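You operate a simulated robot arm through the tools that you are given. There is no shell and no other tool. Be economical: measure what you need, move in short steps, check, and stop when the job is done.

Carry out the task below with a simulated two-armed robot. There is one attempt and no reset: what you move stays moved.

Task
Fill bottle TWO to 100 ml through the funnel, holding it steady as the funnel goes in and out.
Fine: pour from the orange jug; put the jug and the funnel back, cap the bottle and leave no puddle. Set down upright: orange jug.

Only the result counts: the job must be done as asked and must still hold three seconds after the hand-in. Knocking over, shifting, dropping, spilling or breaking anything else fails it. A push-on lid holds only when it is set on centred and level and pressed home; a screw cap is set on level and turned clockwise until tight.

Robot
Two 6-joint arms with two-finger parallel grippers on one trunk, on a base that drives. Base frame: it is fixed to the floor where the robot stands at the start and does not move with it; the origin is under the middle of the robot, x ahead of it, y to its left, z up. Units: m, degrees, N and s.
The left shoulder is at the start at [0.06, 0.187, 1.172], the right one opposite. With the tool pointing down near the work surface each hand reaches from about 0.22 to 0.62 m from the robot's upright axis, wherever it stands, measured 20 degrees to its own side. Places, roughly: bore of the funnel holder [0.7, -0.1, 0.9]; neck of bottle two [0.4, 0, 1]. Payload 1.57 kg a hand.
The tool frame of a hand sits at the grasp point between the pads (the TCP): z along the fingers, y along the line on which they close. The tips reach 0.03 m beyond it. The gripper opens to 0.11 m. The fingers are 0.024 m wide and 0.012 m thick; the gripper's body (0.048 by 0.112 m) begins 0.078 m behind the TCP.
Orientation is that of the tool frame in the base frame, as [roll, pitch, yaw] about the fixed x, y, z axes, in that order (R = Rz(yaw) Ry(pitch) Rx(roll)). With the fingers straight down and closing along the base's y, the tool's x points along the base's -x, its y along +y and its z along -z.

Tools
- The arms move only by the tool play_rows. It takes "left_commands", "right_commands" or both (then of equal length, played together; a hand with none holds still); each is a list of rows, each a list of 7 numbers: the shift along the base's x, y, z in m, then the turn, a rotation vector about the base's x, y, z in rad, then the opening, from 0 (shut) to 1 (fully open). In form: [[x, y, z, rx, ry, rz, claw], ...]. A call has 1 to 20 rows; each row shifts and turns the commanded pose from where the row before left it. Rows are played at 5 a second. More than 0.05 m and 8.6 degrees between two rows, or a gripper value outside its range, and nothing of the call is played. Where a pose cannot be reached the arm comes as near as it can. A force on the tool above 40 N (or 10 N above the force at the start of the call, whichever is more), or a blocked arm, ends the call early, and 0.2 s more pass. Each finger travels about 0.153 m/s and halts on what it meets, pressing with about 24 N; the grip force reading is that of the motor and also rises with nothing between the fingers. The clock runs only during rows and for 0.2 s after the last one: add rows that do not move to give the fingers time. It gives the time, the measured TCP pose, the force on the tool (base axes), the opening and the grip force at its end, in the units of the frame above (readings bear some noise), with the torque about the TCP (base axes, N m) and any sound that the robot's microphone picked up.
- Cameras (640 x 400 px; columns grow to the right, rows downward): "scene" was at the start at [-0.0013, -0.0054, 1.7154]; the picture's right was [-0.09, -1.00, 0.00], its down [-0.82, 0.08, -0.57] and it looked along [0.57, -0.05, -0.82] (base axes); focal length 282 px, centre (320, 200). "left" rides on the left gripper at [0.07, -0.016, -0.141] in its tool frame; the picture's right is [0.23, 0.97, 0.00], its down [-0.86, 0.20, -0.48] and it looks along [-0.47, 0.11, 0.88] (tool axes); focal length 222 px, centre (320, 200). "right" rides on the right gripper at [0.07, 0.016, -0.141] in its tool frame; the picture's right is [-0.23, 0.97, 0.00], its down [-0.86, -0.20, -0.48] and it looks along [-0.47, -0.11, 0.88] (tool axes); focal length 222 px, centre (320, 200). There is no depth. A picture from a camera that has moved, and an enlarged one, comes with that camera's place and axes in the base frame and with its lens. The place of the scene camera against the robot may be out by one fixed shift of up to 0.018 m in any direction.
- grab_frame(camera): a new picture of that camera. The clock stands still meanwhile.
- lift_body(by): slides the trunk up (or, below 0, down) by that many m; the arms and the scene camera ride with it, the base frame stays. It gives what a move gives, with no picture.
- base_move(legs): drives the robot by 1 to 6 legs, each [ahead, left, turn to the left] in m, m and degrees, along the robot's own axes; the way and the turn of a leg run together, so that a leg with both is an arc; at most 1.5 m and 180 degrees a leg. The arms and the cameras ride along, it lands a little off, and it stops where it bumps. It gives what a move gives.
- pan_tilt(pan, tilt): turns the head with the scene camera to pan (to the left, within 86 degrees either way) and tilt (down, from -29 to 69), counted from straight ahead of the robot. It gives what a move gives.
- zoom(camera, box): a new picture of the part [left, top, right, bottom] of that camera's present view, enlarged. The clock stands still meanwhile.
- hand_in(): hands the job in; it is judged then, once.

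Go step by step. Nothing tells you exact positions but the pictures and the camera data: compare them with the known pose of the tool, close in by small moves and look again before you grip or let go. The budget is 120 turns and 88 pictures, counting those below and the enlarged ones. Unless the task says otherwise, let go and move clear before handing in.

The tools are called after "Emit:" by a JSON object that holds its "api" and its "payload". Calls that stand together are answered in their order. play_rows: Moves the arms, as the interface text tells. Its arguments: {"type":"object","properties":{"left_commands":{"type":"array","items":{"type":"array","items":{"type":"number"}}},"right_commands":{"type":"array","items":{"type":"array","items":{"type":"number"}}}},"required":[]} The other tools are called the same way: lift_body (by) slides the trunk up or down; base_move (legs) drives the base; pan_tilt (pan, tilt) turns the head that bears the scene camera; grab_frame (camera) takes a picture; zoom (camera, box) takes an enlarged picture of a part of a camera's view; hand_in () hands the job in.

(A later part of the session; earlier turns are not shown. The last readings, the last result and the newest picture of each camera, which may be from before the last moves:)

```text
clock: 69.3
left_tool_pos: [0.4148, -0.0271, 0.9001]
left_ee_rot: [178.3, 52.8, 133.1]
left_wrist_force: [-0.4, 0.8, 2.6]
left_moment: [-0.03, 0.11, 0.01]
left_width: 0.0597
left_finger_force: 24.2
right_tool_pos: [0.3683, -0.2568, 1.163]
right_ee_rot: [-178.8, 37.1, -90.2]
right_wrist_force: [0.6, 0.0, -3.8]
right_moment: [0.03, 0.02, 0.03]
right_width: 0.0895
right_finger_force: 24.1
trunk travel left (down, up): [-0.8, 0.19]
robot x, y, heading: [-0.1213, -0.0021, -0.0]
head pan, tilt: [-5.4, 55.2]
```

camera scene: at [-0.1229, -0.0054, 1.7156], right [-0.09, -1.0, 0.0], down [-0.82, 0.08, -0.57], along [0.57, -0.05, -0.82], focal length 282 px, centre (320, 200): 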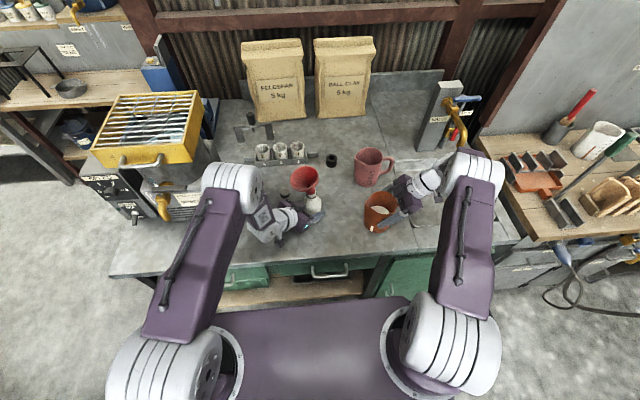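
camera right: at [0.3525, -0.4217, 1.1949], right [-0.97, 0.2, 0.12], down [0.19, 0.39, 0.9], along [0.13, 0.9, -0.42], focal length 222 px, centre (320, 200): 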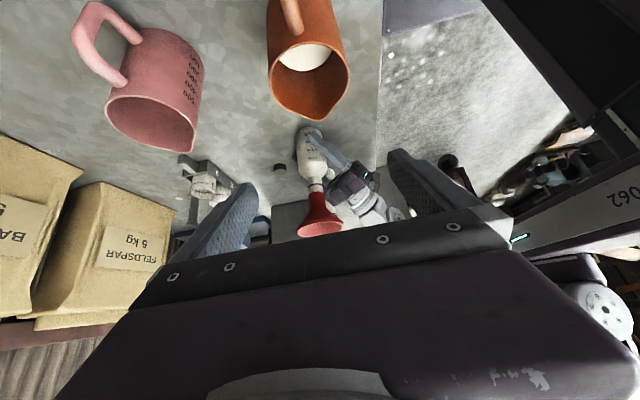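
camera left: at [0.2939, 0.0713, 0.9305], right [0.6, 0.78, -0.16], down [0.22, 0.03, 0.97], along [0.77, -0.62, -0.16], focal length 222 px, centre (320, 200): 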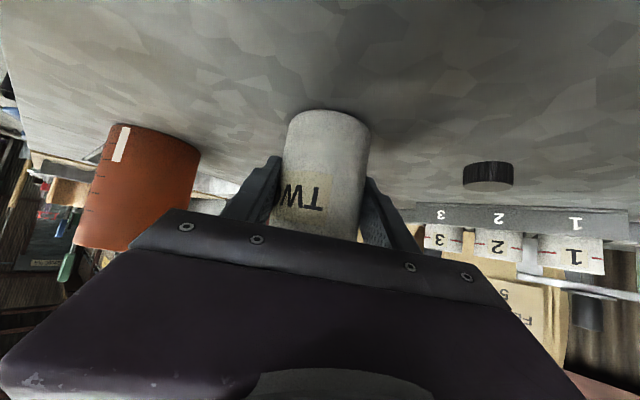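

Now carry it over higher (lip ~5.5 cm above the funnel rim) and tilt to ~44°.

Emit:
{"api": "play_rows", "payload": {"right_commands": [[0.013, 0.022, 0, 0, 0, 0, 0.5], [0.013, 0.022, 0, 0, 0, 0, 0.5], [0.013, 0.022, 0, 0, 0, 0, 0.5], [0.012, 0.021, 0, 0, 0, 0, 0.5], [0, 0.008, -0.004, -0.08, 0, 0, 0.5], [0, 0.008, -0.007, -0.08, 0, 0, 0.5], [0, 0.008, -0.007, -0.08, 0, 0, 0.5], [0, 0.008, -0.007, -0.08, 0, 0, 0.5], [0, 0.008, -0.007, -0.08, 0, 0, 0.5], [0, 0.008, -0.007, -0.08, 0, 0, 0.5], [0, 0.0075, -0.007, -0.08, 0, 0, 0.5], [0, 0.0007, 0.005, -0.07, 0, 0, 0.5], [0, 0.0007, 0.005, -0.07, 0, 0, 0.5], [0, 0.0007, 0.005, -0.07, 0, 0, 0.5], [0, 0, 0, 0, 0, 0, 0.5]]}}

Emit:
{"api": "zoom", "payload": {"camera": "scene", "box": [260, 130, 420, 240]}}

```text
clock: 72.5
left_tool_pos: [0.4143, -0.0266, 0.8995]
left_ee_rot: [178.4, 52.9, 133.2]
left_wrist_force: [-1.0, 0.3, 3.0]
left_moment: [0.0, 0.12, 0.0]
left_width: 0.0596
left_finger_force: 24.2
right_tool_pos: [0.4218, -0.1125, 1.1293]
right_ee_rot: [-178.8, -7.0, -90.2]
right_wrist_force: [-0.4, -0.3, -4.2]
right_moment: [0.1, 0.01, 0.0]
right_width: 0.0892
right_finger_force: 24.2
trunk travel left (down, up): [-0.8, 0.19]
robot x, y, heading: [-0.1213, -0.0043, -0.1]
head pan, tilt: [-5.4, 55.2]
```

```text
3.64 times, centred on (340, 185) of scene
camera zoom: at [-0.1215, -0.0056, 1.7154], right [-0.09, -1.0, 0.0], down [-0.82, 0.08, -0.57], along [0.57, -0.05, -0.82], focal length 1027 px, centre (247, 254)
```

zoom: 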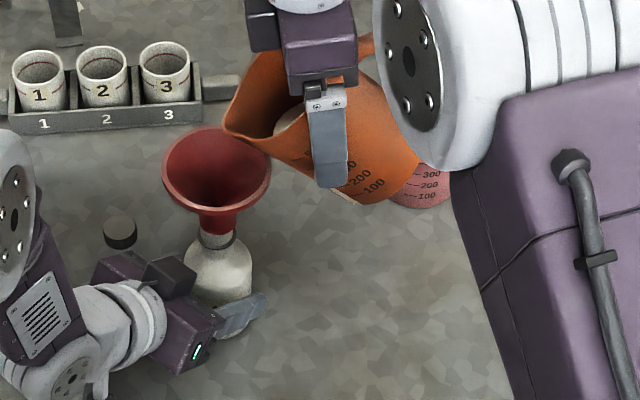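

Lip is ~9 mm short of the funnel centre and clear above it. I'll tilt slowly to ~52° and watch.

Emit:
{"api": "play_rows", "payload": {"right_commands": [[0, 0.0007, 0.0023, -0.035, 0, 0, 0.5], [0, 0.0007, 0.0023, -0.035, 0, 0, 0.5], [0, 0.0008, 0.0023, -0.035, 0, 0, 0.5], [0, 0.0008, 0.0023, -0.035, 0, 0, 0.5], [0, 0, 0, 0, 0, 0, 0.5], [0, 0, 0, 0, 0, 0, 0.5]]}}

Emit:
{"api": "zoom", "payload": {"camera": "scene", "box": [260, 130, 420, 240]}}

```text
clock: 73.9
left_tool_pos: [0.4148, -0.0281, 0.9002]
left_ee_rot: [178.4, 52.9, 133.1]
left_wrist_force: [0.9, 0.4, 2.3]
left_moment: [-0.03, 0.11, 0.0]
left_width: 0.0599
left_finger_force: 23.4
right_tool_pos: [0.4212, -0.1085, 1.1392]
right_ee_rot: [-178.7, -15.0, -90.2]
right_wrist_force: [-0.5, -0.4, -4.4]
right_moment: [0.14, 0.01, -0.02]
right_width: 0.0896
right_finger_force: 24.1
trunk travel left (down, up): [-0.8, 0.19]
robot x, y, heading: [-0.1192, -0.001, -0.1]
head pan, tilt: [-5.4, 55.2]
```

```text
3.64 times, centred on (340, 185) of scene
camera zoom: at [-0.1214, -0.0054, 1.7154], right [-0.09, -1.0, 0.0], down [-0.82, 0.08, -0.57], along [0.57, -0.05, -0.82], focal length 1027 px, centre (247, 254)
```

zoom: 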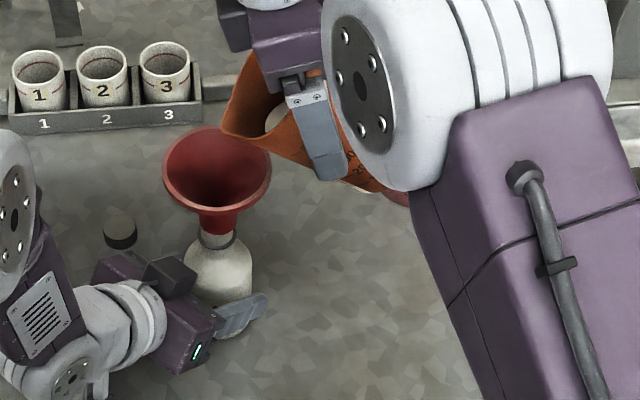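

Nothing flowing yet. Another ~3° and wait.

Emit:
{"api": "play_rows", "payload": {"right_commands": [[0, 0.0007, 0.0016, -0.025, 0, 0, 0.5], [0, 0.0008, 0.0017, -0.025, 0, 0, 0.5], [0, 0, 0, 0, 0, 0, 0.5], [0, 0, 0, 0, 0, 0, 0.5], [0, 0, 0, 0, 0, 0, 0.5]]}}

Emit:
{"api": "zoom", "payload": {"camera": "scene", "box": [290, 140, 370, 200]}}

```text
clock: 75.1
left_tool_pos: [0.4134, -0.0279, 0.9009]
left_ee_rot: [178.3, 52.8, 133.2]
left_wrist_force: [-0.4, -0.1, 2.8]
left_moment: [-0.08, 0.1, 0.03]
left_width: 0.0597
left_finger_force: 24.4
right_tool_pos: [0.4228, -0.1079, 1.1426]
right_ee_rot: [-178.6, -18.0, -90.2]
right_wrist_force: [0.5, 0.6, -3.9]
right_moment: [0.11, 0.02, -0.02]
right_width: 0.0893
right_finger_force: 24.3
trunk travel left (down, up): [-0.8, 0.19]
robot x, y, heading: [-0.1191, -0.0012, 0.1]
head pan, tilt: [-5.4, 55.2]
```

```text
6.67 times, centred on (330, 170) of scene
camera zoom: at [-0.1214, -0.0055, 1.7154], right [-0.09, -1.0, 0.0], down [-0.82, 0.08, -0.57], along [0.57, -0.05, -0.82], focal length 1882 px, centre (253, 400)
```

zoom: 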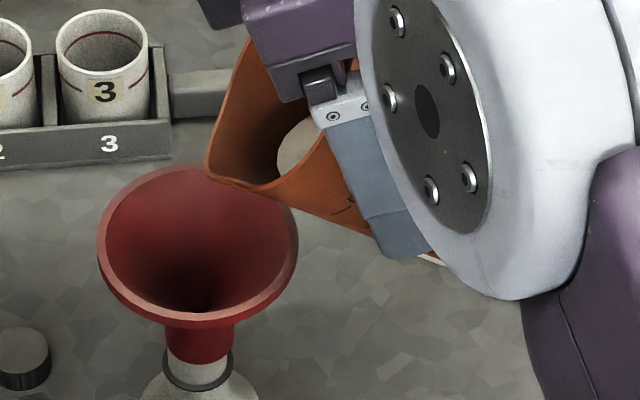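

Liquid's edge is still ~3 cm from the lip. Another 6°.

Emit:
{"api": "play_rows", "payload": {"right_commands": [[0, 0.0008, 0.0016, -0.026, 0, 0, 0.5], [0, 0.0008, 0.0016, -0.026, 0, 0, 0.5], [0, 0.0009, 0.0016, -0.026, 0, 0, 0.5], [0, 0.0009, 0.0016, -0.026, 0, 0, 0.5], [0, 0, 0, 0, 0, 0, 0.5], [0, 0, 0, 0, 0, 0, 0.5]]}}

Emit:
{"api": "zoom", "payload": {"camera": "scene", "box": [290, 140, 370, 200]}}

```text
clock: 76.5
left_tool_pos: [0.4141, -0.0273, 0.9003]
left_ee_rot: [178.4, 52.8, 133.2]
left_wrist_force: [0.3, 0.0, 1.5]
left_moment: [-0.05, 0.09, -0.01]
left_width: 0.0597
left_finger_force: 24.0
right_tool_pos: [0.4218, -0.105, 1.1482]
right_ee_rot: [-178.8, -23.8, -90.2]
right_wrist_force: [0.1, 0.9, -4.5]
right_moment: [0.11, 0.0, 0.0]
right_width: 0.0895
right_finger_force: 23.9
trunk travel left (down, up): [-0.8, 0.19]
robot x, y, heading: [-0.1191, 0.0005, 0.0]
head pan, tilt: [-5.4, 55.2]
```

```text
6.67 times, centred on (330, 170) of scene
camera zoom: at [-0.1213, -0.0055, 1.7154], right [-0.09, -1.0, 0.0], down [-0.82, 0.08, -0.57], along [0.57, -0.05, -0.82], focal length 1882 px, centre (253, 400)
```

zoom: 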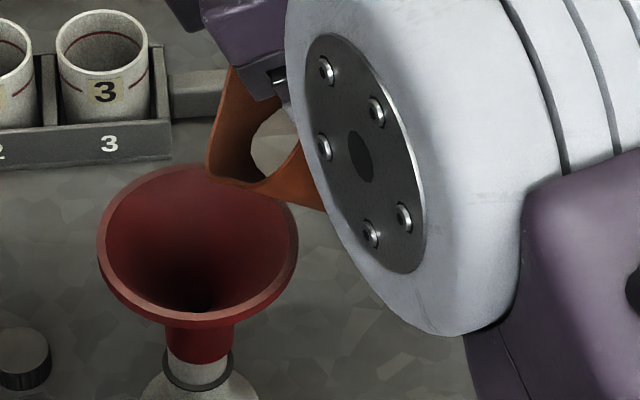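

Edge moves ~5 px per degree with ~42 px to go. Another 5°.

Emit:
{"api": "play_rows", "payload": {"right_commands": [[0, 0.0008, 0.0013, -0.022, 0, 0, 0.5], [0, 0.0008, 0.0013, -0.022, 0, 0, 0.5], [0, 0.0008, 0.0013, -0.022, 0, 0, 0.5], [0, 0.0009, 0.0012, -0.022, 0, 0, 0.5], [0, 0, 0, 0, 0, 0, 0.5], [0, 0, 0, 0, 0, 0, 0.5]]}}

Emit:
{"api": "zoom", "payload": {"camera": "scene", "box": [290, 140, 370, 200]}}

```text
clock: 77.9
left_tool_pos: [0.4139, -0.0268, 0.8996]
left_ee_rot: [178.3, 52.9, 133.2]
left_wrist_force: [0.2, -0.6, 1.6]
left_moment: [0.01, 0.05, 0.03]
left_width: 0.0599
left_finger_force: 23.7
right_tool_pos: [0.4218, -0.1005, 1.154]
right_ee_rot: [-178.7, -28.9, -90.2]
right_wrist_force: [-0.3, -1.0, -4.0]
right_moment: [0.12, -0.01, 0.06]
right_width: 0.0896
right_finger_force: 23.8
trunk travel left (down, up): [-0.8, 0.19]
robot x, y, heading: [-0.1177, 0.0029, 0.2]
head pan, tilt: [-5.4, 55.2]
```

```text
6.67 times, centred on (330, 170) of scene
camera zoom: at [-0.1213, -0.0055, 1.7154], right [-0.09, -1.0, 0.0], down [-0.82, 0.08, -0.57], along [0.57, -0.05, -0.82], focal length 1882 px, centre (253, 400)
```

zoom: 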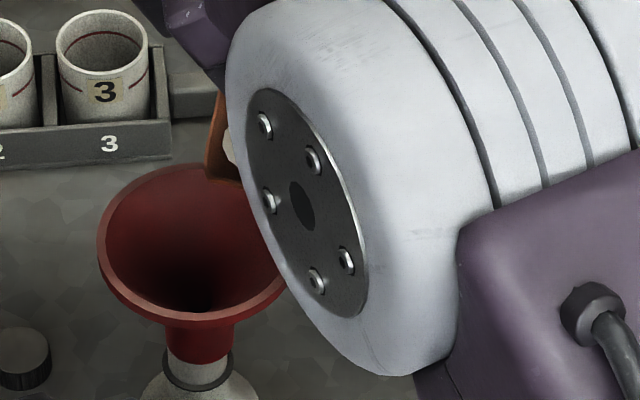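

The arm now hides most of the view; the liquid is ~2 cm from the lip. I'll go on in ~2.5° steps with waits, weighing the jug.

Emit:
{"api": "play_rows", "payload": {"right_commands": [[0, 0.0008, 0.0012, -0.022, 0, 0, 0.5], [0, 0.0009, 0.0012, -0.022, 0, 0, 0.5], [0, 0, 0, 0, 0, 0, 0.5], [0, 0, 0, 0, 0, 0, 0.5], [0, 0, 0, 0, 0, 0, 0.5], [0, 0, 0, 0, 0, 0, 0.5]]}}

Emit:
{"api": "play_rows", "payload": {"right_commands": [[0, 0, 0, 0, 0, 0, 0.5]]}}

Emit:
{"api": "grab_frame", "payload": {"camera": "left"}}

Emit:
{"api": "zoom", "payload": {"camera": "scene", "box": [290, 140, 340, 180]}}

```text
clock: 79.3
left_tool_pos: [0.4141, -0.0277, 0.9]
left_ee_rot: [178.3, 52.9, 133.2]
left_wrist_force: [0.6, -0.1, 1.6]
left_moment: [-0.04, 0.05, -0.01]
left_width: 0.0597
left_finger_force: 24.0
right_tool_pos: [0.421, -0.0996, 1.1574]
right_ee_rot: [-178.6, -31.4, -90.2]
right_wrist_force: [0.1, 0.3, -3.6]
right_moment: [0.1, 0.0, -0.01]
right_width: 0.0893
right_finger_force: 24.1
trunk travel left (down, up): [-0.8, 0.19]
robot x, y, heading: [-0.1176, -0.0029, -0.3]
head pan, tilt: [-5.4, 55.2]
```

```text
clock: 79.7
left_tool_pos: [0.4137, -0.0268, 0.8996]
left_ee_rot: [178.3, 52.8, 133.2]
left_wrist_force: [-0.1, -1.1, 2.3]
left_moment: [-0.02, 0.09, 0.0]
left_width: 0.0596
left_finger_force: 23.8
right_tool_pos: [0.4214, -0.0992, 1.1568]
right_ee_rot: [-178.6, -31.4, -90.2]
right_wrist_force: [0.1, 0.5, -3.4]
right_moment: [0.1, -0.02, 0.04]
right_width: 0.0895
right_finger_force: 24.4
trunk travel left (down, up): [-0.8, 0.19]
robot x, y, heading: [-0.1232, 0.0019, 0.0]
head pan, tilt: [-5.4, 55.2]
```

```text
24 pictures are left
camera left: at [0.2942, 0.0714, 0.9302], right [0.6, 0.78, -0.16], down [0.23, 0.03, 0.97], along [0.77, -0.62, -0.16], focal length 222 px, centre (320, 200)
```

left: 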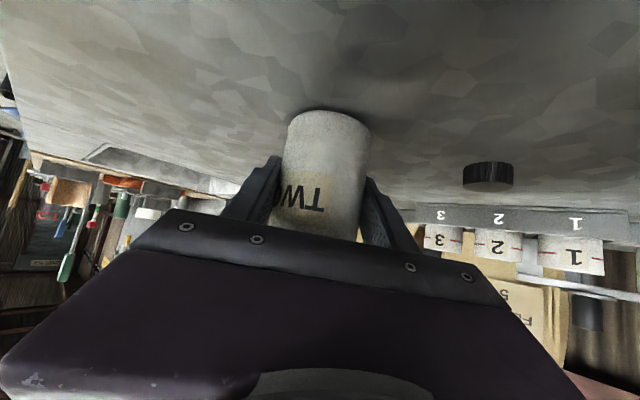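

```text
10.00 times, centred on (315, 160) of scene
camera zoom: at [-0.1213, -0.0055, 1.7154], right [-0.09, -1.0, 0.0], down [-0.82, 0.08, -0.57], along [0.57, -0.05, -0.82], focal length 2823 px, centre (370, 600)
```

zoom: 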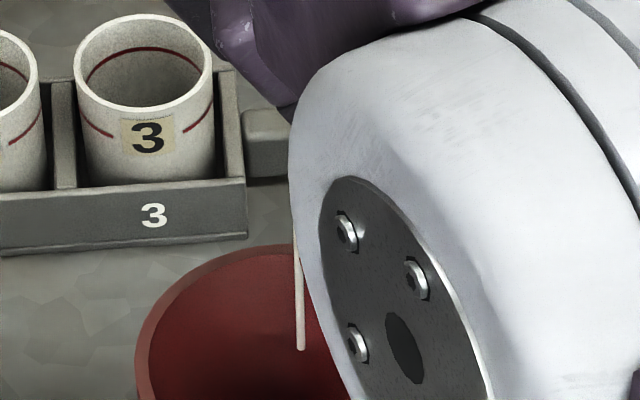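

Liquid is streaming into the funnel. I'll hold the tilt and take several weight readings.

Emit:
{"api": "play_rows", "payload": {"right_commands": [[0, 0, 0, 0, 0, 0, 0.5]]}}

Emit:
{"api": "play_rows", "payload": {"right_commands": [[0, 0, 0, 0, 0, 0, 0.5]]}}

Emit:
{"api": "play_rows", "payload": {"right_commands": [[0, 0, 0, 0, 0, 0, 0.5]]}}

Emit:
{"api": "play_rows", "payload": {"right_commands": [[0, 0, 0, 0, 0, 0, 0.5]]}}

Emit:
{"api": "zoom", "payload": {"camera": "scene", "box": [280, 140, 340, 190]}}

```text
clock: 80.1
left_tool_pos: [0.4144, -0.0269, 0.8994]
left_ee_rot: [178.3, 52.8, 133.2]
left_wrist_force: [0.5, 0.7, 1.4]
left_moment: [-0.04, 0.08, 0.02]
left_width: 0.0596
left_finger_force: 23.8
right_tool_pos: [0.4212, -0.0983, 1.1562]
right_ee_rot: [-178.6, -31.4, -90.2]
right_wrist_force: [-0.4, 0.1, -4.3]
right_moment: [0.12, 0.02, -0.02]
right_width: 0.0896
right_finger_force: 24.3
trunk travel left (down, up): [-0.8, 0.19]
robot x, y, heading: [-0.1183, -0.0014, 0.0]
head pan, tilt: [-5.4, 55.2]
```

```text
clock: 80.5
left_tool_pos: [0.4146, -0.0269, 0.9001]
left_ee_rot: [178.2, 52.8, 133.2]
left_wrist_force: [0.5, -0.1, 1.5]
left_moment: [-0.11, 0.05, -0.03]
left_width: 0.0599
left_finger_force: 24.0
right_tool_pos: [0.4219, -0.099, 1.1547]
right_ee_rot: [-178.6, -31.5, -90.3]
right_wrist_force: [-0.5, 0.2, -4.0]
right_moment: [0.13, -0.02, 0.01]
right_width: 0.0894
right_finger_force: 23.8
trunk travel left (down, up): [-0.8, 0.19]
robot x, y, heading: [-0.1197, -0.0014, -0.1]
head pan, tilt: [-5.4, 55.2]
```

```text
clock: 80.9
left_tool_pos: [0.4139, -0.0277, 0.9001]
left_ee_rot: [178.2, 52.8, 133.1]
left_wrist_force: [0.0, -0.6, 0.7]
left_moment: [-0.04, 0.09, -0.01]
left_width: 0.0598
left_finger_force: 23.8
right_tool_pos: [0.4204, -0.0994, 1.1565]
right_ee_rot: [-178.6, -31.5, -90.2]
right_wrist_force: [0.1, 0.6, -5.2]
right_moment: [0.16, -0.02, 0.0]
right_width: 0.0893
right_finger_force: 23.7
trunk travel left (down, up): [-0.8, 0.19]
robot x, y, heading: [-0.1169, -0.0006, -0.1]
head pan, tilt: [-5.4, 55.2]
```

```text
clock: 81.3
left_tool_pos: [0.415, -0.0271, 0.9003]
left_ee_rot: [178.3, 52.8, 133.1]
left_wrist_force: [-0.5, -0.6, 1.0]
left_moment: [-0.06, 0.11, -0.02]
left_width: 0.0599
left_finger_force: 24.3
right_tool_pos: [0.4218, -0.0998, 1.1561]
right_ee_rot: [-178.6, -31.3, -90.2]
right_wrist_force: [0.0, -0.7, -3.8]
right_moment: [0.11, 0.0, 0.03]
right_width: 0.0895
right_finger_force: 24.0
trunk travel left (down, up): [-0.8, 0.19]
robot x, y, heading: [-0.1199, 0.001, 0.0]
head pan, tilt: [-5.4, 55.2]
```

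```text
8.00 times, centred on (310, 165) of scene
camera zoom: at [-0.1213, -0.0055, 1.7154], right [-0.09, -1.0, 0.0], down [-0.82, 0.08, -0.57], along [0.57, -0.05, -0.82], focal length 2258 px, centre (400, 480)
```

zoom: 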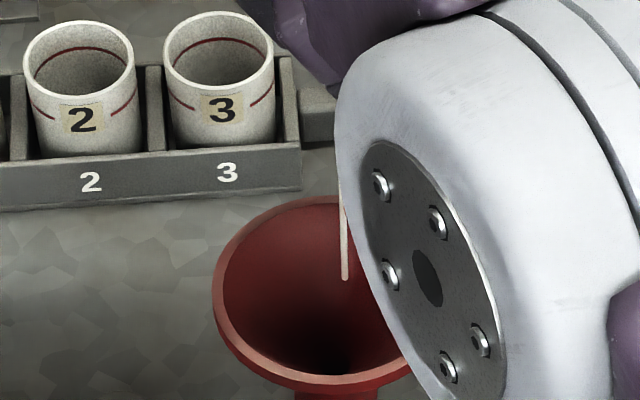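

Thin steady stream, but the weight is too noisy to meter with. I'll tip the jug back upright beside the funnel and read its level strip against the scale.

Emit:
{"api": "play_rows", "payload": {"right_commands": [[0, 0, 0, 0.085, 0, 0, 0.5], [0, 0, 0, 0.085, 0, 0, 0.5], [0, -0.001, 0, 0.085, 0, 0, 0.5], [0, -0.003, 0, 0.085, 0, 0, 0.5], [0, -0.005, 0.001, 0.085, 0, 0, 0.5], [0, -0.008, 0.001, 0.085, 0, 0, 0.5], [0, -0.008, 0.001, 0.085, 0, 0, 0.5], [0, -0.008, 0.001, 0.085, 0, 0, 0.5], [0, -0.008, 0.001, 0.085, 0, 0, 0.5], [0, -0.008, 0.001, 0.085, 0, 0, 0.5], [0, -0.008, 0.001, 0.085, 0, 0, 0.5], [0, -0.008, 0, 0.085, 0, 0, 0.5], [0, -0.008, 0, 0.085, 0, 0, 0.5], [0, -0.008, 0, 0.091, 0, 0, 0.5], [0, 0, 0, 0, 0, 0, 0.5]]}}

Emit:
{"api": "zoom", "payload": {"camera": "scene", "box": [300, 130, 400, 220]}}

```text
clock: 84.5
left_tool_pos: [0.4145, -0.0279, 0.9007]
left_ee_rot: [178.4, 52.9, 133.1]
left_wrist_force: [-0.7, -0.7, 1.2]
left_moment: [-0.06, 0.07, 0.02]
left_width: 0.0597
left_finger_force: 23.7
right_tool_pos: [0.4208, -0.1806, 1.1642]
right_ee_rot: [-178.9, 37.2, -90.2]
right_wrist_force: [-0.1, 0.0, -2.8]
right_moment: [0.03, -0.01, -0.02]
right_width: 0.0896
right_finger_force: 23.5
trunk travel left (down, up): [-0.8, 0.19]
robot x, y, heading: [-0.1172, -0.0024, -0.2]
head pan, tilt: [-5.4, 55.2]
```

```text
4.44 times, centred on (350, 175) of scene
camera zoom: at [-0.1211, -0.0054, 1.7154], right [-0.09, -1.0, 0.0], down [-0.82, 0.08, -0.57], along [0.57, -0.05, -0.82], focal length 1255 px, centre (187, 311)
```

zoom: 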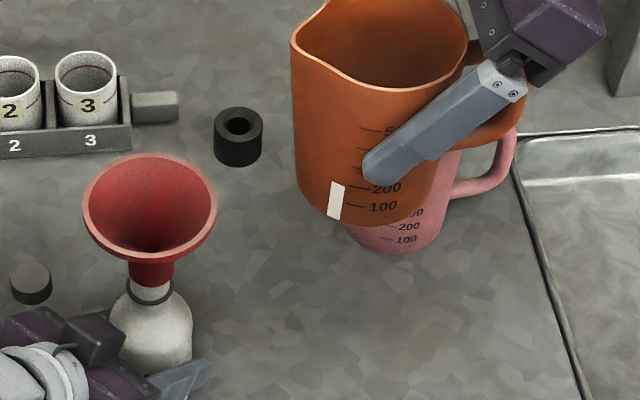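

The strip seems to have fallen from ~250 toward ~205. A closer look.

Emit:
{"api": "zoom", "payload": {"camera": "scene", "box": [320, 155, 356, 182]}}

```text
14.81 times, centred on (338, 168) of scene
camera zoom: at [-0.1211, -0.0054, 1.7154], right [-0.09, -1.0, 0.0], down [-0.82, 0.08, -0.57], along [0.57, -0.05, -0.82], focal length 4182 px, centre (53, 667)
```

zoom: 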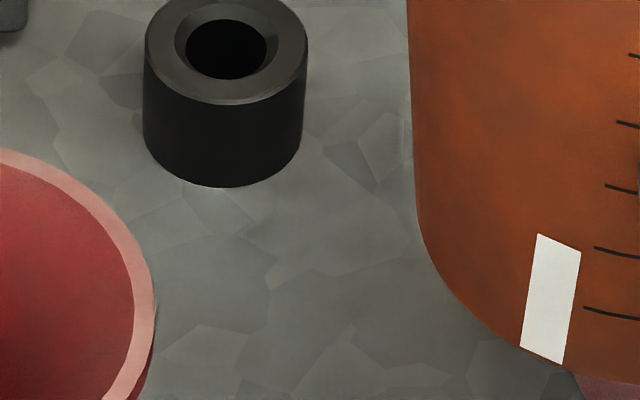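

By the scale it's now at ~190 ml. I'll average a number of weight readings as a cross-check (earlier mean 4.17 N).

Emit:
{"api": "play_rows", "payload": {"right_commands": [[0, 0, 0, 0, 0, 0, 0.5]]}}

Emit:
{"api": "play_rows", "payload": {"right_commands": [[0, 0, 0, 0, 0, 0, 0.5]]}}

Emit:
{"api": "play_rows", "payload": {"right_commands": [[0, 0, 0, 0, 0, 0, 0.5]]}}

Emit:
{"api": "play_rows", "payload": {"right_commands": [[0, 0, 0, 0, 0, 0, 0.5]]}}

Emit:
{"api": "play_rows", "payload": {"right_commands": [[0, 0, 0, 0, 0, 0, 0.5]]}}

Emit:
{"api": "play_rows", "payload": {"right_commands": [[0, 0, 0, 0, 0, 0, 0.5]]}}

Emit:
{"api": "play_rows", "payload": {"right_commands": [[0, 0, 0, 0, 0, 0, 0.5]]}}

Emit:
{"api": "play_rows", "payload": {"right_commands": [[0, 0, 0, 0, 0, 0, 0.5]]}}

```text
clock: 84.9
left_tool_pos: [0.4136, -0.0276, 0.8994]
left_ee_rot: [178.3, 52.8, 133.3]
left_wrist_force: [0.4, 0.4, 0.6]
left_moment: [-0.04, 0.07, 0.03]
left_width: 0.0596
left_finger_force: 23.8
right_tool_pos: [0.4205, -0.1804, 1.1626]
right_ee_rot: [-178.9, 37.3, -90.3]
right_wrist_force: [-0.3, -0.2, -4.2]
right_moment: [0.07, 0.04, 0.04]
right_width: 0.0893
right_finger_force: 23.8
trunk travel left (down, up): [-0.8, 0.19]
robot x, y, heading: [-0.1239, 0.0009, -0.2]
head pan, tilt: [-5.4, 55.2]
```

```text
clock: 85.3
left_tool_pos: [0.4138, -0.0273, 0.8999]
left_ee_rot: [178.3, 52.8, 133.2]
left_wrist_force: [-0.2, 0.1, 2.1]
left_moment: [-0.05, 0.03, -0.01]
left_width: 0.0598
left_finger_force: 23.7
right_tool_pos: [0.4206, -0.181, 1.1634]
right_ee_rot: [-178.8, 37.1, -90.4]
right_wrist_force: [-0.3, -0.1, -3.4]
right_moment: [0.06, 0.02, -0.01]
right_width: 0.0892
right_finger_force: 23.9
trunk travel left (down, up): [-0.8, 0.19]
robot x, y, heading: [-0.1217, 0.0028, 0.1]
head pan, tilt: [-5.4, 55.2]
```

```text
clock: 85.7
left_tool_pos: [0.4147, -0.0274, 0.9]
left_ee_rot: [178.3, 52.7, 133.2]
left_wrist_force: [-0.2, 0.1, 1.0]
left_moment: [-0.02, 0.05, -0.01]
left_width: 0.0598
left_finger_force: 24.2
right_tool_pos: [0.4208, -0.1797, 1.1639]
right_ee_rot: [-178.9, 37.1, -90.4]
right_wrist_force: [-0.3, 1.0, -4.7]
right_moment: [0.06, -0.02, 0.05]
right_width: 0.0892
right_finger_force: 23.8
trunk travel left (down, up): [-0.8, 0.19]
robot x, y, heading: [-0.1198, 0.0025, -0.0]
head pan, tilt: [-5.4, 55.2]
```

```text
clock: 86.1
left_tool_pos: [0.413, -0.0278, 0.8997]
left_ee_rot: [178.3, 52.8, 133.1]
left_wrist_force: [-0.2, 0.0, 1.4]
left_moment: [-0.05, 0.06, 0.03]
left_width: 0.0597
left_finger_force: 24.4
right_tool_pos: [0.4204, -0.1811, 1.1638]
right_ee_rot: [-179.0, 37.0, -90.4]
right_wrist_force: [-0.2, 0.0, -4.0]
right_moment: [0.03, 0.01, -0.01]
right_width: 0.0893
right_finger_force: 24.3
trunk travel left (down, up): [-0.8, 0.19]
robot x, y, heading: [-0.1201, -0.0028, 0.0]
head pan, tilt: [-5.4, 55.2]
```

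```text
clock: 86.5
left_tool_pos: [0.4139, -0.0273, 0.9003]
left_ee_rot: [178.4, 52.7, 133.2]
left_wrist_force: [0.0, -0.2, 0.8]
left_moment: [-0.02, 0.05, 0.04]
left_width: 0.0595
left_finger_force: 24.1
right_tool_pos: [0.4212, -0.1806, 1.1632]
right_ee_rot: [-178.9, 37.1, -90.3]
right_wrist_force: [0.8, -0.3, -5.0]
right_moment: [0.08, 0.02, 0.02]
right_width: 0.0896
right_finger_force: 24.0
trunk travel left (down, up): [-0.8, 0.19]
robot x, y, heading: [-0.1193, -0.0049, -0.5]
head pan, tilt: [-5.4, 55.2]
```

```text
clock: 86.9
left_tool_pos: [0.4141, -0.0277, 0.9004]
left_ee_rot: [178.3, 52.8, 133.1]
left_wrist_force: [-1.4, 0.1, 1.0]
left_moment: [-0.01, 0.1, -0.03]
left_width: 0.0596
left_finger_force: 24.1
right_tool_pos: [0.4209, -0.1803, 1.1628]
right_ee_rot: [-178.9, 37.1, -90.3]
right_wrist_force: [0.0, 0.2, -3.6]
right_moment: [0.02, -0.02, 0.01]
right_width: 0.0896
right_finger_force: 23.5
trunk travel left (down, up): [-0.8, 0.19]
robot x, y, heading: [-0.1199, -0.0034, 0.1]
head pan, tilt: [-5.4, 55.2]
```

```text
clock: 87.3
left_tool_pos: [0.4143, -0.0274, 0.8998]
left_ee_rot: [178.3, 52.8, 133.2]
left_wrist_force: [-0.1, 0.7, 0.7]
left_moment: [-0.03, 0.04, 0.02]
left_width: 0.0599
left_finger_force: 23.3
right_tool_pos: [0.4205, -0.1811, 1.1626]
right_ee_rot: [-178.9, 37.2, -90.2]
right_wrist_force: [-0.7, 0.6, -3.3]
right_moment: [0.02, 0.02, -0.01]
right_width: 0.0894
right_finger_force: 24.2
trunk travel left (down, up): [-0.8, 0.19]
robot x, y, heading: [-0.1214, 0.0021, -0.0]
head pan, tilt: [-5.4, 55.2]
```

```text
clock: 87.7
left_tool_pos: [0.4125, -0.0283, 0.8994]
left_ee_rot: [178.2, 52.8, 133.2]
left_wrist_force: [-0.7, 0.3, 1.1]
left_moment: [-0.04, 0.07, -0.02]
left_width: 0.0597
left_finger_force: 23.7
right_tool_pos: [0.4203, -0.1805, 1.1639]
right_ee_rot: [-178.9, 37.1, -90.3]
right_wrist_force: [-0.4, 0.6, -3.7]
right_moment: [0.0, 0.01, 0.0]
right_width: 0.0894
right_finger_force: 24.2
trunk travel left (down, up): [-0.8, 0.19]
robot x, y, heading: [-0.1191, -0.0019, 0.4]
head pan, tilt: [-5.4, 55.2]
```

Weight suggests ~30 ml out, strip ~34 ml. I'll pour again at ~72° for about 2 s, and check the stream.

Emit:
{"api": "play_rows", "payload": {"right_commands": [[0, 0.008, 0, -0.0898, 0, 0, 0.5], [0, 0.008, 0, -0.0898, 0, 0, 0.5], [0, 0.008, 0, -0.0898, 0, 0, 0.5], [0, 0.008, -0.001, -0.0898, 0, 0, 0.5], [0, 0.008, -0.001, -0.0898, 0, 0, 0.5], [0, 0.008, -0.001, -0.0898, 0, 0, 0.5], [0, 0.008, -0.001, -0.0898, 0, 0, 0.5], [0, 0.008, -0.001, -0.0898, 0, 0, 0.5], [0, 0.008, -0.001, -0.0898, 0, 0, 0.5], [0, 0.005, 0, -0.0898, 0, 0, 0.5], [0, 0.003, 0, -0.0898, 0, 0, 0.5], [0, 0.0015, 0.001, -0.0898, 0, 0, 0.5], [0, 0.001, 0.001, -0.0898, 0, 0, 0.5], [0, 0.001, 0.001, -0.0898, 0, 0, 0.5], [0, 0, 0, 0, 0, 0, 0.5], [0, 0, 0, 0, 0, 0, 0.5], [0, 0, 0, 0, 0, 0, 0.5], [0, 0, 0, 0, 0, 0, 0.5]]}}

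Emit:
{"api": "zoom", "payload": {"camera": "scene", "box": [280, 140, 340, 190]}}

```text
clock: 91.5
left_tool_pos: [0.4134, -0.0273, 0.8995]
left_ee_rot: [178.3, 52.8, 133.3]
left_wrist_force: [-0.4, 0.3, 0.4]
left_moment: [-0.03, 0.05, 0.0]
left_width: 0.0599
left_finger_force: 23.7
right_tool_pos: [0.4213, -0.0956, 1.1604]
right_ee_rot: [-178.6, -34.9, -90.2]
right_wrist_force: [0.0, -0.1, -3.8]
right_moment: [0.13, 0.01, -0.02]
right_width: 0.0895
right_finger_force: 23.7
trunk travel left (down, up): [-0.8, 0.19]
robot x, y, heading: [-0.1186, -0.0004, 0.1]
head pan, tilt: [-5.4, 55.2]
```

```text
8.00 times, centred on (310, 165) of scene
camera zoom: at [-0.1211, -0.0055, 1.7154], right [-0.09, -1.0, 0.0], down [-0.82, 0.08, -0.57], along [0.57, -0.05, -0.82], focal length 2258 px, centre (400, 480)
```

zoom: 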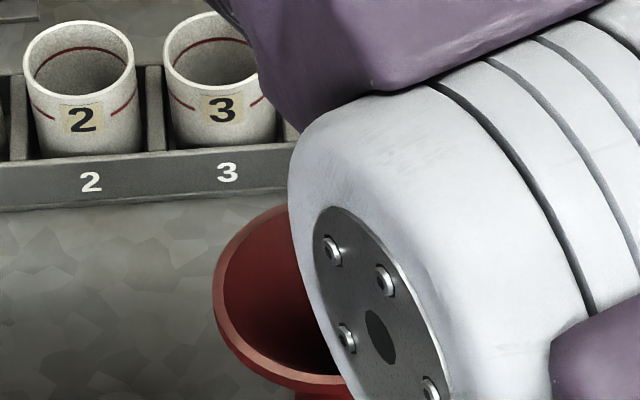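

Stream is hidden by the arm now. Hold one more second, then tip back and read the strip.

Emit:
{"api": "play_rows", "payload": {"right_commands": [[0, 0, 0, 0, 0, 0, 0.5], [0, 0, 0, 0, 0, 0, 0.5], [0, 0, 0, 0, 0, 0, 0.5], [0, 0, 0, 0, 0, 0, 0.5], [0, -0.001, -0.001, 0.0898, 0, 0, 0.5], [0, -0.001, -0.001, 0.0898, 0, 0, 0.5], [0, -0.0015, -0.001, 0.0898, 0, 0, 0.5], [0, -0.003, 0, 0.0898, 0, 0, 0.5], [0, -0.005, 0, 0.0898, 0, 0, 0.5], [0, -0.008, 0.001, 0.0898, 0, 0, 0.5], [0, -0.008, 0.001, 0.0898, 0, 0, 0.5], [0, -0.008, 0.001, 0.0898, 0, 0, 0.5], [0, -0.008, 0.001, 0.0898, 0, 0, 0.5], [0, -0.008, 0.001, 0.0898, 0, 0, 0.5], [0, -0.008, 0.001, 0.0898, 0, 0, 0.5], [0, -0.008, 0, 0.0898, 0, 0, 0.5], [0, -0.008, 0, 0.0898, 0, 0, 0.5], [0, -0.008, 0, 0.0898, 0, 0, 0.5], [0, 0, 0, 0, 0, 0, 0.5]]}}

Emit:
{"api": "zoom", "payload": {"camera": "scene", "box": [320, 155, 356, 182]}}

```text
clock: 95.5
left_tool_pos: [0.4143, -0.0285, 0.8994]
left_ee_rot: [178.3, 52.8, 133.2]
left_wrist_force: [-0.6, -1.6, 0.1]
left_moment: [-0.07, 0.04, 0.03]
left_width: 0.06
left_finger_force: 24.0
right_tool_pos: [0.4227, -0.1793, 1.163]
right_ee_rot: [-178.9, 37.2, -90.3]
right_wrist_force: [-0.7, -0.3, -3.8]
right_moment: [0.05, 0.0, -0.02]
right_width: 0.0895
right_finger_force: 24.3
trunk travel left (down, up): [-0.8, 0.19]
robot x, y, heading: [-0.123, -0.0037, 0.1]
head pan, tilt: [-5.4, 55.2]
```

```text
14.81 times, centred on (338, 168) of scene
camera zoom: at [-0.1211, -0.0053, 1.7154], right [-0.09, -1.0, 0.0], down [-0.82, 0.08, -0.57], along [0.57, -0.05, -0.82], focal length 4182 px, centre (53, 667)
```

zoom: 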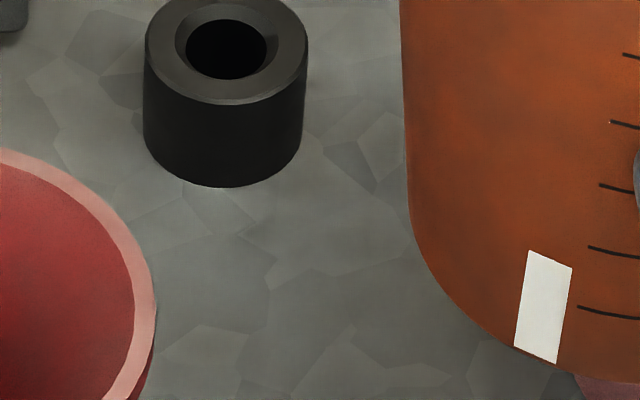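

Strip now ~157 ml, so roughly 60 ml is in the bottle. One more pour of ~30 ml at ~75°.

Emit:
{"api": "play_rows", "payload": {"right_commands": [[0, 0.008, 0, -0.0941, 0, 0, 0.5], [0, 0.008, 0, -0.0941, 0, 0, 0.5], [0, 0.008, 0, -0.0941, 0, 0, 0.5], [0, 0.008, -0.001, -0.0941, 0, 0, 0.5], [0, 0.008, -0.001, -0.0941, 0, 0, 0.5], [0, 0.008, -0.001, -0.0941, 0, 0, 0.5], [0, 0.008, -0.001, -0.0941, 0, 0, 0.5], [0, 0.008, -0.001, -0.0941, 0, 0, 0.5], [0, 0.008, -0.001, -0.0941, 0, 0, 0.5], [0, 0.005, 0, -0.0941, 0, 0, 0.5], [0, 0.004, 0.001, -0.0941, 0, 0, 0.5], [0, 0.0025, 0.002, -0.0941, 0, 0, 0.5], [0, 0.001, 0.002, -0.0941, 0, 0, 0.5], [0, 0.001, 0.002, -0.0941, 0, 0, 0.5], [0, 0, 0, 0, 0, 0, 0.5], [0, 0, 0, 0, 0, 0, 0.5], [0, 0, 0, 0, 0, 0, 0.5], [0, 0, 0, 0, 0, 0, 0.5], [0, 0, 0, 0, 0, 0, 0.5], [0, 0, 0, 0, 0, 0, 0.5]]}}

Emit:
{"api": "play_rows", "payload": {"right_commands": [[0, -0.001, -0.002, 0.0941, 0, 0, 0.5], [0, -0.001, -0.002, 0.0941, 0, 0, 0.5], [0, -0.0025, -0.002, 0.0941, 0, 0, 0.5], [0, -0.004, -0.001, 0.0941, 0, 0, 0.5], [0, -0.005, 0, 0.0941, 0, 0, 0.5], [0, -0.008, 0.001, 0.0941, 0, 0, 0.5], [0, -0.008, 0.001, 0.0941, 0, 0, 0.5], [0, -0.008, 0.001, 0.0941, 0, 0, 0.5], [0, -0.008, 0.001, 0.0941, 0, 0, 0.5], [0, -0.008, 0.001, 0.0941, 0, 0, 0.5], [0, -0.008, 0.001, 0.0941, 0, 0, 0.5], [0, -0.008, 0, 0.0941, 0, 0, 0.5], [0, -0.008, 0, 0.0941, 0, 0, 0.5], [0, -0.008, 0, 0.0941, 0, 0, 0.5], [0, 0, 0, 0, 0, 0, 0.5]]}}

Emit:
{"api": "zoom", "payload": {"camera": "scene", "box": [320, 155, 356, 182]}}

```text
clock: 99.7
left_tool_pos: [0.4148, -0.0277, 0.8997]
left_ee_rot: [178.3, 52.8, 133.3]
left_wrist_force: [0.6, 0.2, -0.9]
left_moment: [-0.04, 0.03, -0.01]
left_width: 0.0599
left_finger_force: 24.6
right_tool_pos: [0.4209, -0.0937, 1.165]
right_ee_rot: [-178.6, -38.3, -90.3]
right_wrist_force: [-0.3, 0.7, -2.9]
right_moment: [0.08, 0.01, -0.01]
right_width: 0.0895
right_finger_force: 24.1
trunk travel left (down, up): [-0.8, 0.19]
robot x, y, heading: [-0.1212, 0.0001, 0.2]
head pan, tilt: [-5.4, 55.2]
```

```text
clock: 102.9
left_tool_pos: [0.4147, -0.0279, 0.8998]
left_ee_rot: [178.3, 52.7, 133.4]
left_wrist_force: [-0.3, -1.1, 0.3]
left_moment: [-0.05, 0.03, 0.0]
left_width: 0.0598
left_finger_force: 23.9
right_tool_pos: [0.421, -0.1804, 1.1636]
right_ee_rot: [-178.9, 37.2, -90.2]
right_wrist_force: [0.3, 0.8, -3.1]
right_moment: [0.01, 0.01, 0.0]
right_width: 0.0891
right_finger_force: 24.2
trunk travel left (down, up): [-0.8, 0.19]
robot x, y, heading: [-0.1206, 0.0012, -0.2]
head pan, tilt: [-5.4, 55.2]
```

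```text
14.81 times, centred on (338, 168) of scene
camera zoom: at [-0.1211, -0.0053, 1.7154], right [-0.09, -1.0, 0.0], down [-0.82, 0.08, -0.57], along [0.57, -0.05, -0.82], focal length 4182 px, centre (53, 667)
```

zoom: 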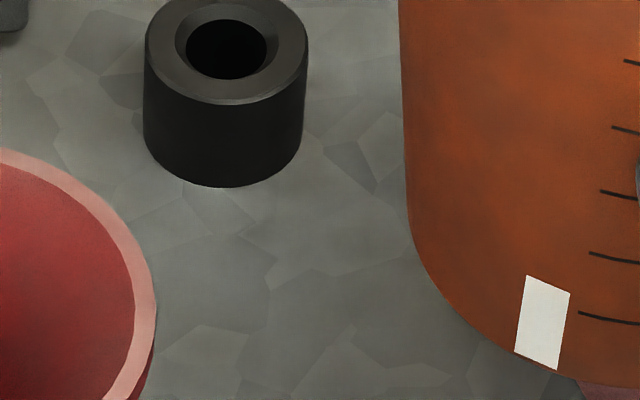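

Jug now ~127 ml, so about 93 ml poured. I'll set the jug back on its spot and read bottle TWO itself.

Emit:
{"api": "play_rows", "payload": {"right_commands": [[-0.013, -0.019, 0, 0, 0, 0, 0.5], [-0.013, -0.019, 0, 0, 0, 0, 0.5], [-0.013, -0.019, 0, 0, 0, 0, 0.5], [-0.012, -0.019, 0, 0, 0, 0, 0.5], [0, 0, -0.04, 0, 0, 0, 0.5], [0, 0, -0.04, 0, 0, 0, 0.5], [0, 0, -0.04, 0, 0, 0, 0.5], [0, 0, -0.04, 0, 0, 0, 0.5], [0, 0, -0.04, 0, 0, 0, 0.5], [0, 0, -0.022, 0, 0, 0, 0.5], [0, 0, -0.004, 0, 0, 0, 0.5], [0, 0, -0.002, 0, 0, 0, 0.5], [0, 0, -0.002, 0, 0, 0, 0.5], [0, 0, 0, 0, 0, 0, 0.5]]}}

```text
clock: 105.9
left_tool_pos: [0.413, -0.0269, 0.9017]
left_ee_rot: [178.3, 52.9, 133.2]
left_wrist_force: [-0.4, 0.0, -1.1]
left_moment: [0.07, 0.0, -0.01]
left_width: 0.0599
left_finger_force: 24.1
right_tool_pos: [0.3698, -0.2559, 0.9352]
right_ee_rot: [-178.7, 37.1, -90.2]
right_wrist_force: [0.7, -1.4, 13.7]
right_moment: [-0.19, 0.55, 0.05]
right_width: 0.0894
right_finger_force: 24.4
trunk travel left (down, up): [-0.8, 0.19]
robot x, y, heading: [-0.1148, 0.0011, -0.0]
head pan, tilt: [-5.4, 55.2]
```

Jug landed. Release, withdraw up, and move so the right camera sees the scale side of TWO.

Emit:
{"api": "play_rows", "payload": {"right_commands": [[0, 0, 0.001, 0, 0, 0, 0.5], [0, 0, 0, 0, 0, 0, 0.85], [0, 0, 0, 0, 0, 0, 1], [0, 0, 0, 0, 0, 0, 1], [0, -0.015, 0.02, 0, 0, 0, 1], [0, -0.015, 0.02, 0, 0, 0, 1], [0, -0.022, 0.03, 0, 0, 0, 1], [0, -0.022, 0.03, 0, 0, 0, 1], [0.005, 0, 0.04, 0, 0, 0, 1], [0.01, 0.025, 0.03, 0, 0, 0, 1], [0.01, 0.045, 0, 0, 0, 0, 1], [0.01, 0.045, 0, 0, 0, 0, 1], [0.01, 0.045, -0.01, 0, 0, 0, 1], [0, 0.01, -0.04, 0, 0, 0, 1], [0, 0, -0.02, 0, 0, 0, 1], [0, 0, 0, 0, 0, 0, 1]]}}

Emit:
{"api": "zoom", "payload": {"camera": "right", "box": [240, 50, 400, 160]}}

```text
clock: 109.3
left_tool_pos: [0.4141, -0.0266, 0.899]
left_ee_rot: [178.5, 52.8, 133.3]
left_wrist_force: [0.3, 0.6, 0.1]
left_moment: [-0.01, 0.0, 0.0]
left_width: 0.0594
left_finger_force: 23.8
right_tool_pos: [0.4156, -0.1597, 1.0337]
right_ee_rot: [-178.9, 37.1, -90.2]
right_wrist_force: [0.3, -0.7, 0.2]
right_moment: [-0.01, -0.01, -0.01]
right_width: 0.1099
right_finger_force: 0.0
trunk travel left (down, up): [-0.8, 0.19]
robot x, y, heading: [-0.1176, 0.002, 0.1]
head pan, tilt: [-5.4, 55.2]
```

```text
3.64 times, centred on (320, 105) of right
camera zoom: at [0.3957, -0.3025, 1.1032], right [-0.97, 0.2, 0.12], down [0.19, 0.39, 0.9], along [0.13, 0.9, -0.42], focal length 808 px, centre (320, 546)
```

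zoom: 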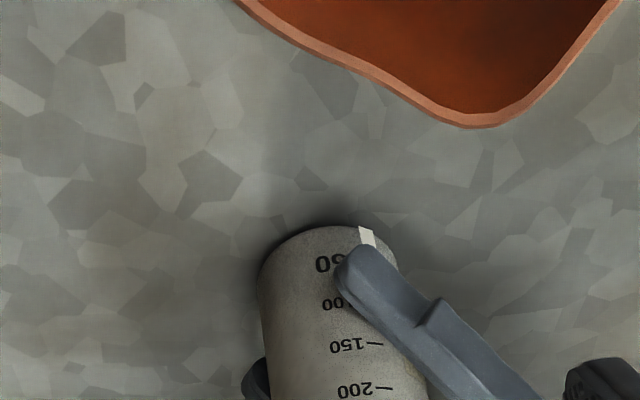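

The level strip on TWO is hidden by the left finger. The bottle stands stably, so I'll open the left hand and back off to read it.

Emit:
{"api": "play_rows", "payload": {"left_commands": [[0, 0, 0, 0, 0, 0, 0.6], [0, 0, 0, 0, 0, 0, 0.7], [0, 0, 0, 0, 0, 0, 0.8], [0, 0, 0, 0, 0, 0, 0.8], [-0.011, 0.0115, 0.012, 0, 0, 0, 0.8], [-0.011, 0.0115, 0.012, 0, 0, 0, 0.8], [-0.011, 0.0115, 0.012, 0, 0, 0, 0.8], [-0.011, 0.0115, 0.012, 0, 0, 0, 0.8], [0, 0, 0, 0, 0, 0, 0.8]]}}

Emit:
{"api": "zoom", "payload": {"camera": "right", "box": [280, 80, 380, 160]}}

```text
clock: 111.3
left_tool_pos: [0.3722, 0.0177, 0.9477]
left_ee_rot: [178.3, 52.3, 133.1]
left_wrist_force: [0.1, -0.2, -0.2]
left_moment: [0.0, 0.03, -0.01]
left_width: 0.0878
left_finger_force: 0.2
right_tool_pos: [0.4161, -0.1619, 1.0338]
right_ee_rot: [-178.9, 37.1, -90.3]
right_wrist_force: [-0.1, 0.2, 0.7]
right_moment: [-0.03, 0.02, -0.03]
right_width: 0.11
right_finger_force: 0.0
trunk travel left (down, up): [-0.8, 0.19]
robot x, y, heading: [-0.1237, 0.0003, -0.2]
head pan, tilt: [-5.4, 55.2]
```

```text
5.00 times, centred on (330, 120) of right
camera zoom: at [0.3958, -0.3032, 1.1033], right [-0.97, 0.2, 0.12], down [0.19, 0.39, 0.9], along [0.13, 0.9, -0.42], focal length 1111 px, centre (270, 600)
```

zoom: 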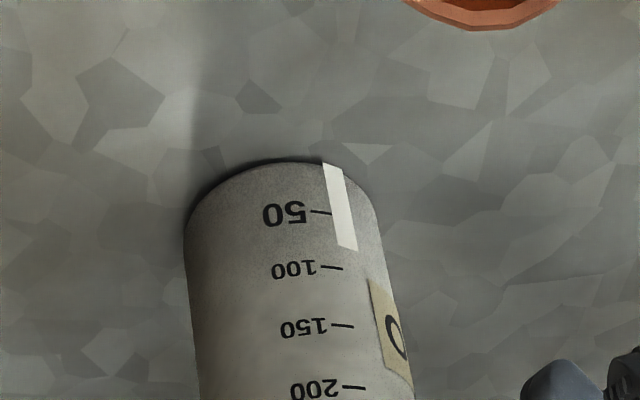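

TWO reads ~80 ml by its own scale, so ~20 ml more is needed. I'll go back for the jug.

Emit:
{"api": "play_rows", "payload": {"right_commands": [[0, 0, 0.045, 0, 0, 0, 1], [0, 0, 0.045, 0, 0, 0, 1], [-0.0115, -0.0384, 0, 0, 0, 0, 1], [-0.0115, -0.0384, 0, 0, 0, 0, 1], [-0.0115, -0.0384, 0, 0, 0, 0, 1], [-0.0115, -0.0384, 0, 0, 0, 0, 1], [0, 0, -0.038, 0, 0, 0, 1], [0, 0, -0.038, 0, 0, 0, 1], [0, 0, -0.038, 0, 0, 0, 1], [0, 0.0147, -0.0193, 0, 0, 0, 1], [0, 0.0147, -0.0193, 0, 0, 0, 1], [0, 0.0147, -0.0193, 0, 0, 0, 1], [0, 0.0147, -0.0193, 0, 0, 0, 1], [0, 0, 0, 0, 0, 0, 1], [0, 0, 0, 0, 0, 0, 0.85], [0, 0, 0, 0, 0, 0, 0.75], [0, 0, 0, 0, 0, 0, 0.5], [0, 0, 0, 0, 0, 0, 0.5]]}}

Emit:
{"api": "zoom", "payload": {"camera": "scene", "box": [270, 130, 430, 250]}}

```text
clock: 115.1
left_tool_pos: [0.3721, 0.0182, 0.9478]
left_ee_rot: [178.5, 52.4, 133.3]
left_wrist_force: [-0.9, -0.1, 0.3]
left_moment: [-0.01, 0.01, -0.01]
left_width: 0.0882
left_finger_force: 0.0
right_tool_pos: [0.3698, -0.2556, 0.9318]
right_ee_rot: [-178.9, 37.1, -90.2]
right_wrist_force: [-0.7, -0.8, 0.2]
right_moment: [0.05, 0.13, -0.02]
right_width: 0.0894
right_finger_force: 24.2
trunk travel left (down, up): [-0.8, 0.19]
robot x, y, heading: [-0.1216, -0.0005, -0.0]
head pan, tilt: [-5.4, 55.2]
```

```text
3.33 times, centred on (350, 190) of scene
camera zoom: at [-0.1216, -0.0055, 1.7154], right [-0.09, -1.0, 0.0], down [-0.82, 0.08, -0.57], along [0.57, -0.05, -0.82], focal length 941 px, centre (220, 233)
```

zoom: 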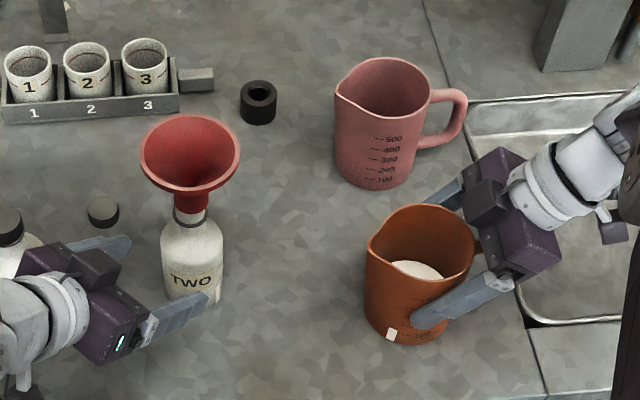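

All is upright. Lift and carry to the pour start.

Emit:
{"api": "play_rows", "payload": {"right_commands": [[0, 0, 0.01, 0, 0, 0, 0.5], [0, 0, 0.03, 0, 0, 0, 0.5], [0, 0, 0.04, 0, 0, 0, 0.5], [0, 0, 0.04, 0, 0, 0, 0.5], [0, 0, 0.04, 0, 0, 0, 0.5], [0, 0, 0.04, 0, 0, 0, 0.5], [0, 0, 0.032, 0, 0, 0, 0.5], [0.0128, 0.0188, 0, 0, 0, 0, 0.5], [0.0128, 0.0188, 0, 0, 0, 0, 0.5], [0.0128, 0.0188, 0, 0, 0, 0, 0.5], [0.0128, 0.0188, 0, 0, 0, 0, 0.5], [0, 0, 0, 0, 0, 0, 0.5]]}}

Emit:
{"api": "play_rows", "payload": {"right_commands": [[0, 0.008, 0, -0.0941, 0, 0, 0.5], [0, 0.008, 0, -0.0941, 0, 0, 0.5], [0, 0.008, 0, -0.0941, 0, 0, 0.5], [0, 0.008, -0.001, -0.0941, 0, 0, 0.5], [0, 0.008, -0.001, -0.0941, 0, 0, 0.5], [0, 0.008, -0.001, -0.0941, 0, 0, 0.5], [0, 0.008, -0.001, -0.0941, 0, 0, 0.5], [0, 0.008, -0.001, -0.0941, 0, 0, 0.5], [0, 0.008, -0.001, -0.0941, 0, 0, 0.5], [0, 0.005, 0, -0.0941, 0, 0, 0.5], [0, 0.004, 0.001, -0.0941, 0, 0, 0.5], [0, 0.0025, 0.002, -0.0941, 0, 0, 0.5], [0, 0.001, 0.002, -0.0941, 0, 0, 0.5], [0, 0.001, 0.002, -0.0941, 0, 0, 0.5], [0, 0, 0, 0, 0, 0, 0.5], [0, 0, 0, 0, 0, 0, 0.5], [0, 0, 0, 0, 0, 0, 0.5], [0, 0, 0, 0, 0, 0, 0.5]]}}

Emit:
{"api": "play_rows", "payload": {"right_commands": [[0, -0.001, -0.002, 0.0941, 0, 0, 0.5], [0, -0.001, -0.002, 0.0941, 0, 0, 0.5], [0, -0.0025, -0.002, 0.0941, 0, 0, 0.5], [0, -0.004, -0.001, 0.0941, 0, 0, 0.5], [0, -0.005, 0, 0.0941, 0, 0, 0.5], [0, -0.008, 0.001, 0.0941, 0, 0, 0.5], [0, -0.008, 0.001, 0.0941, 0, 0, 0.5], [0, -0.008, 0.001, 0.0941, 0, 0, 0.5], [0, -0.008, 0.001, 0.0941, 0, 0, 0.5], [0, -0.008, 0.001, 0.0941, 0, 0, 0.5], [0, -0.008, 0.001, 0.0941, 0, 0, 0.5], [0, -0.008, 0, 0.0941, 0, 0, 0.5], [0, -0.008, 0, 0.0941, 0, 0, 0.5], [0, -0.008, 0, 0.0941, 0, 0, 0.5], [0, 0, 0, 0, 0, 0, 0.5]]}}

Emit:
{"api": "zoom", "payload": {"camera": "scene", "box": [290, 150, 356, 230]}}

```text
clock: 117.7
left_tool_pos: [0.3708, 0.018, 0.9477]
left_ee_rot: [178.5, 52.4, 133.2]
left_wrist_force: [0.3, -0.2, 0.0]
left_moment: [-0.02, 0.02, 0.0]
left_width: 0.088
left_finger_force: 0.1
right_tool_pos: [0.4222, -0.1807, 1.1675]
right_ee_rot: [-178.9, 37.2, -90.3]
right_wrist_force: [-0.6, -0.4, -3.4]
right_moment: [0.04, 0.02, 0.01]
right_width: 0.0892
right_finger_force: 24.1
trunk travel left (down, up): [-0.8, 0.19]
robot x, y, heading: [-0.1171, 0.0033, -0.1]
head pan, tilt: [-5.4, 55.2]
```

```text
clock: 121.5
left_tool_pos: [0.3718, 0.0174, 0.9476]
left_ee_rot: [178.6, 52.4, 133.2]
left_wrist_force: [-0.3, 0.2, -0.1]
left_moment: [0.01, -0.01, 0.01]
left_width: 0.088
left_finger_force: 0.0
right_tool_pos: [0.4202, -0.0931, 1.1659]
right_ee_rot: [-178.7, -38.2, -90.2]
right_wrist_force: [0.3, 0.4, -3.4]
right_moment: [0.1, -0.01, 0.0]
right_width: 0.0892
right_finger_force: 24.0
trunk travel left (down, up): [-0.8, 0.19]
robot x, y, heading: [-0.1214, -0.0025, -0.1]
head pan, tilt: [-5.4, 55.2]
```

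```text
clock: 124.7
left_tool_pos: [0.3714, 0.0191, 0.9465]
left_ee_rot: [178.5, 52.4, 133.3]
left_wrist_force: [0.8, -0.6, -0.1]
left_moment: [0.0, 0.01, -0.02]
left_width: 0.0882
left_finger_force: 0.1
right_tool_pos: [0.4204, -0.1796, 1.1658]
right_ee_rot: [-179.0, 37.3, -90.1]
right_wrist_force: [-0.7, 0.0, -2.9]
right_moment: [0.0, 0.02, 0.02]
right_width: 0.0892
right_finger_force: 24.2
trunk travel left (down, up): [-0.8, 0.19]
robot x, y, heading: [-0.1194, 0.0032, 0.0]
head pan, tilt: [-5.4, 55.2]
```

```text
5.00 times, centred on (323, 190) of scene
camera zoom: at [-0.1214, -0.005, 1.7154], right [-0.09, -1.0, 0.0], down [-0.82, 0.08, -0.57], along [0.57, -0.05, -0.82], focal length 1412 px, centre (305, 250)
```

zoom: 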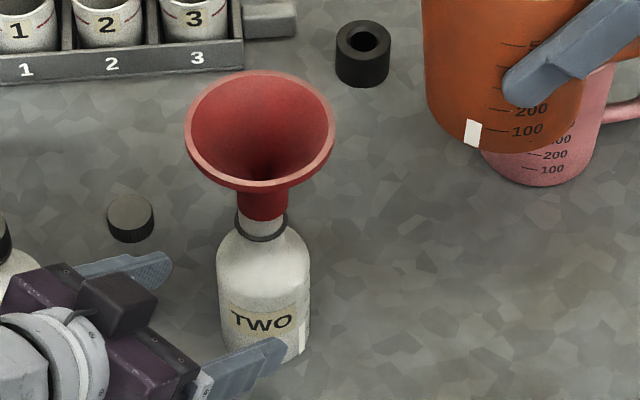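

Some more went in. Measuring with the same strip zoom.

Emit:
{"api": "zoom", "payload": {"camera": "scene", "box": [320, 155, 356, 182]}}

```text
14.81 times, centred on (338, 168) of scene
camera zoom: at [-0.1214, -0.005, 1.7154], right [-0.09, -1.0, 0.0], down [-0.82, 0.08, -0.57], along [0.57, -0.05, -0.82], focal length 4182 px, centre (53, 667)
```

zoom: 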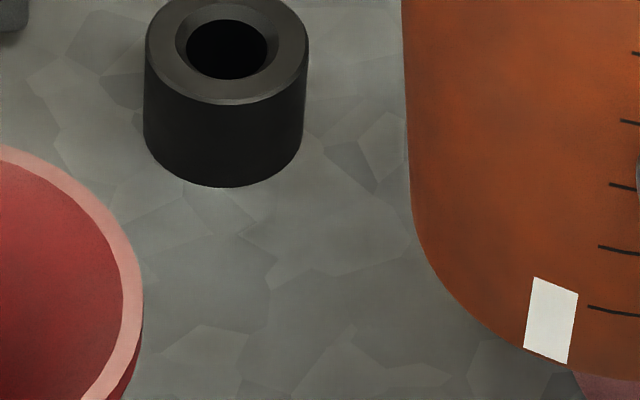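

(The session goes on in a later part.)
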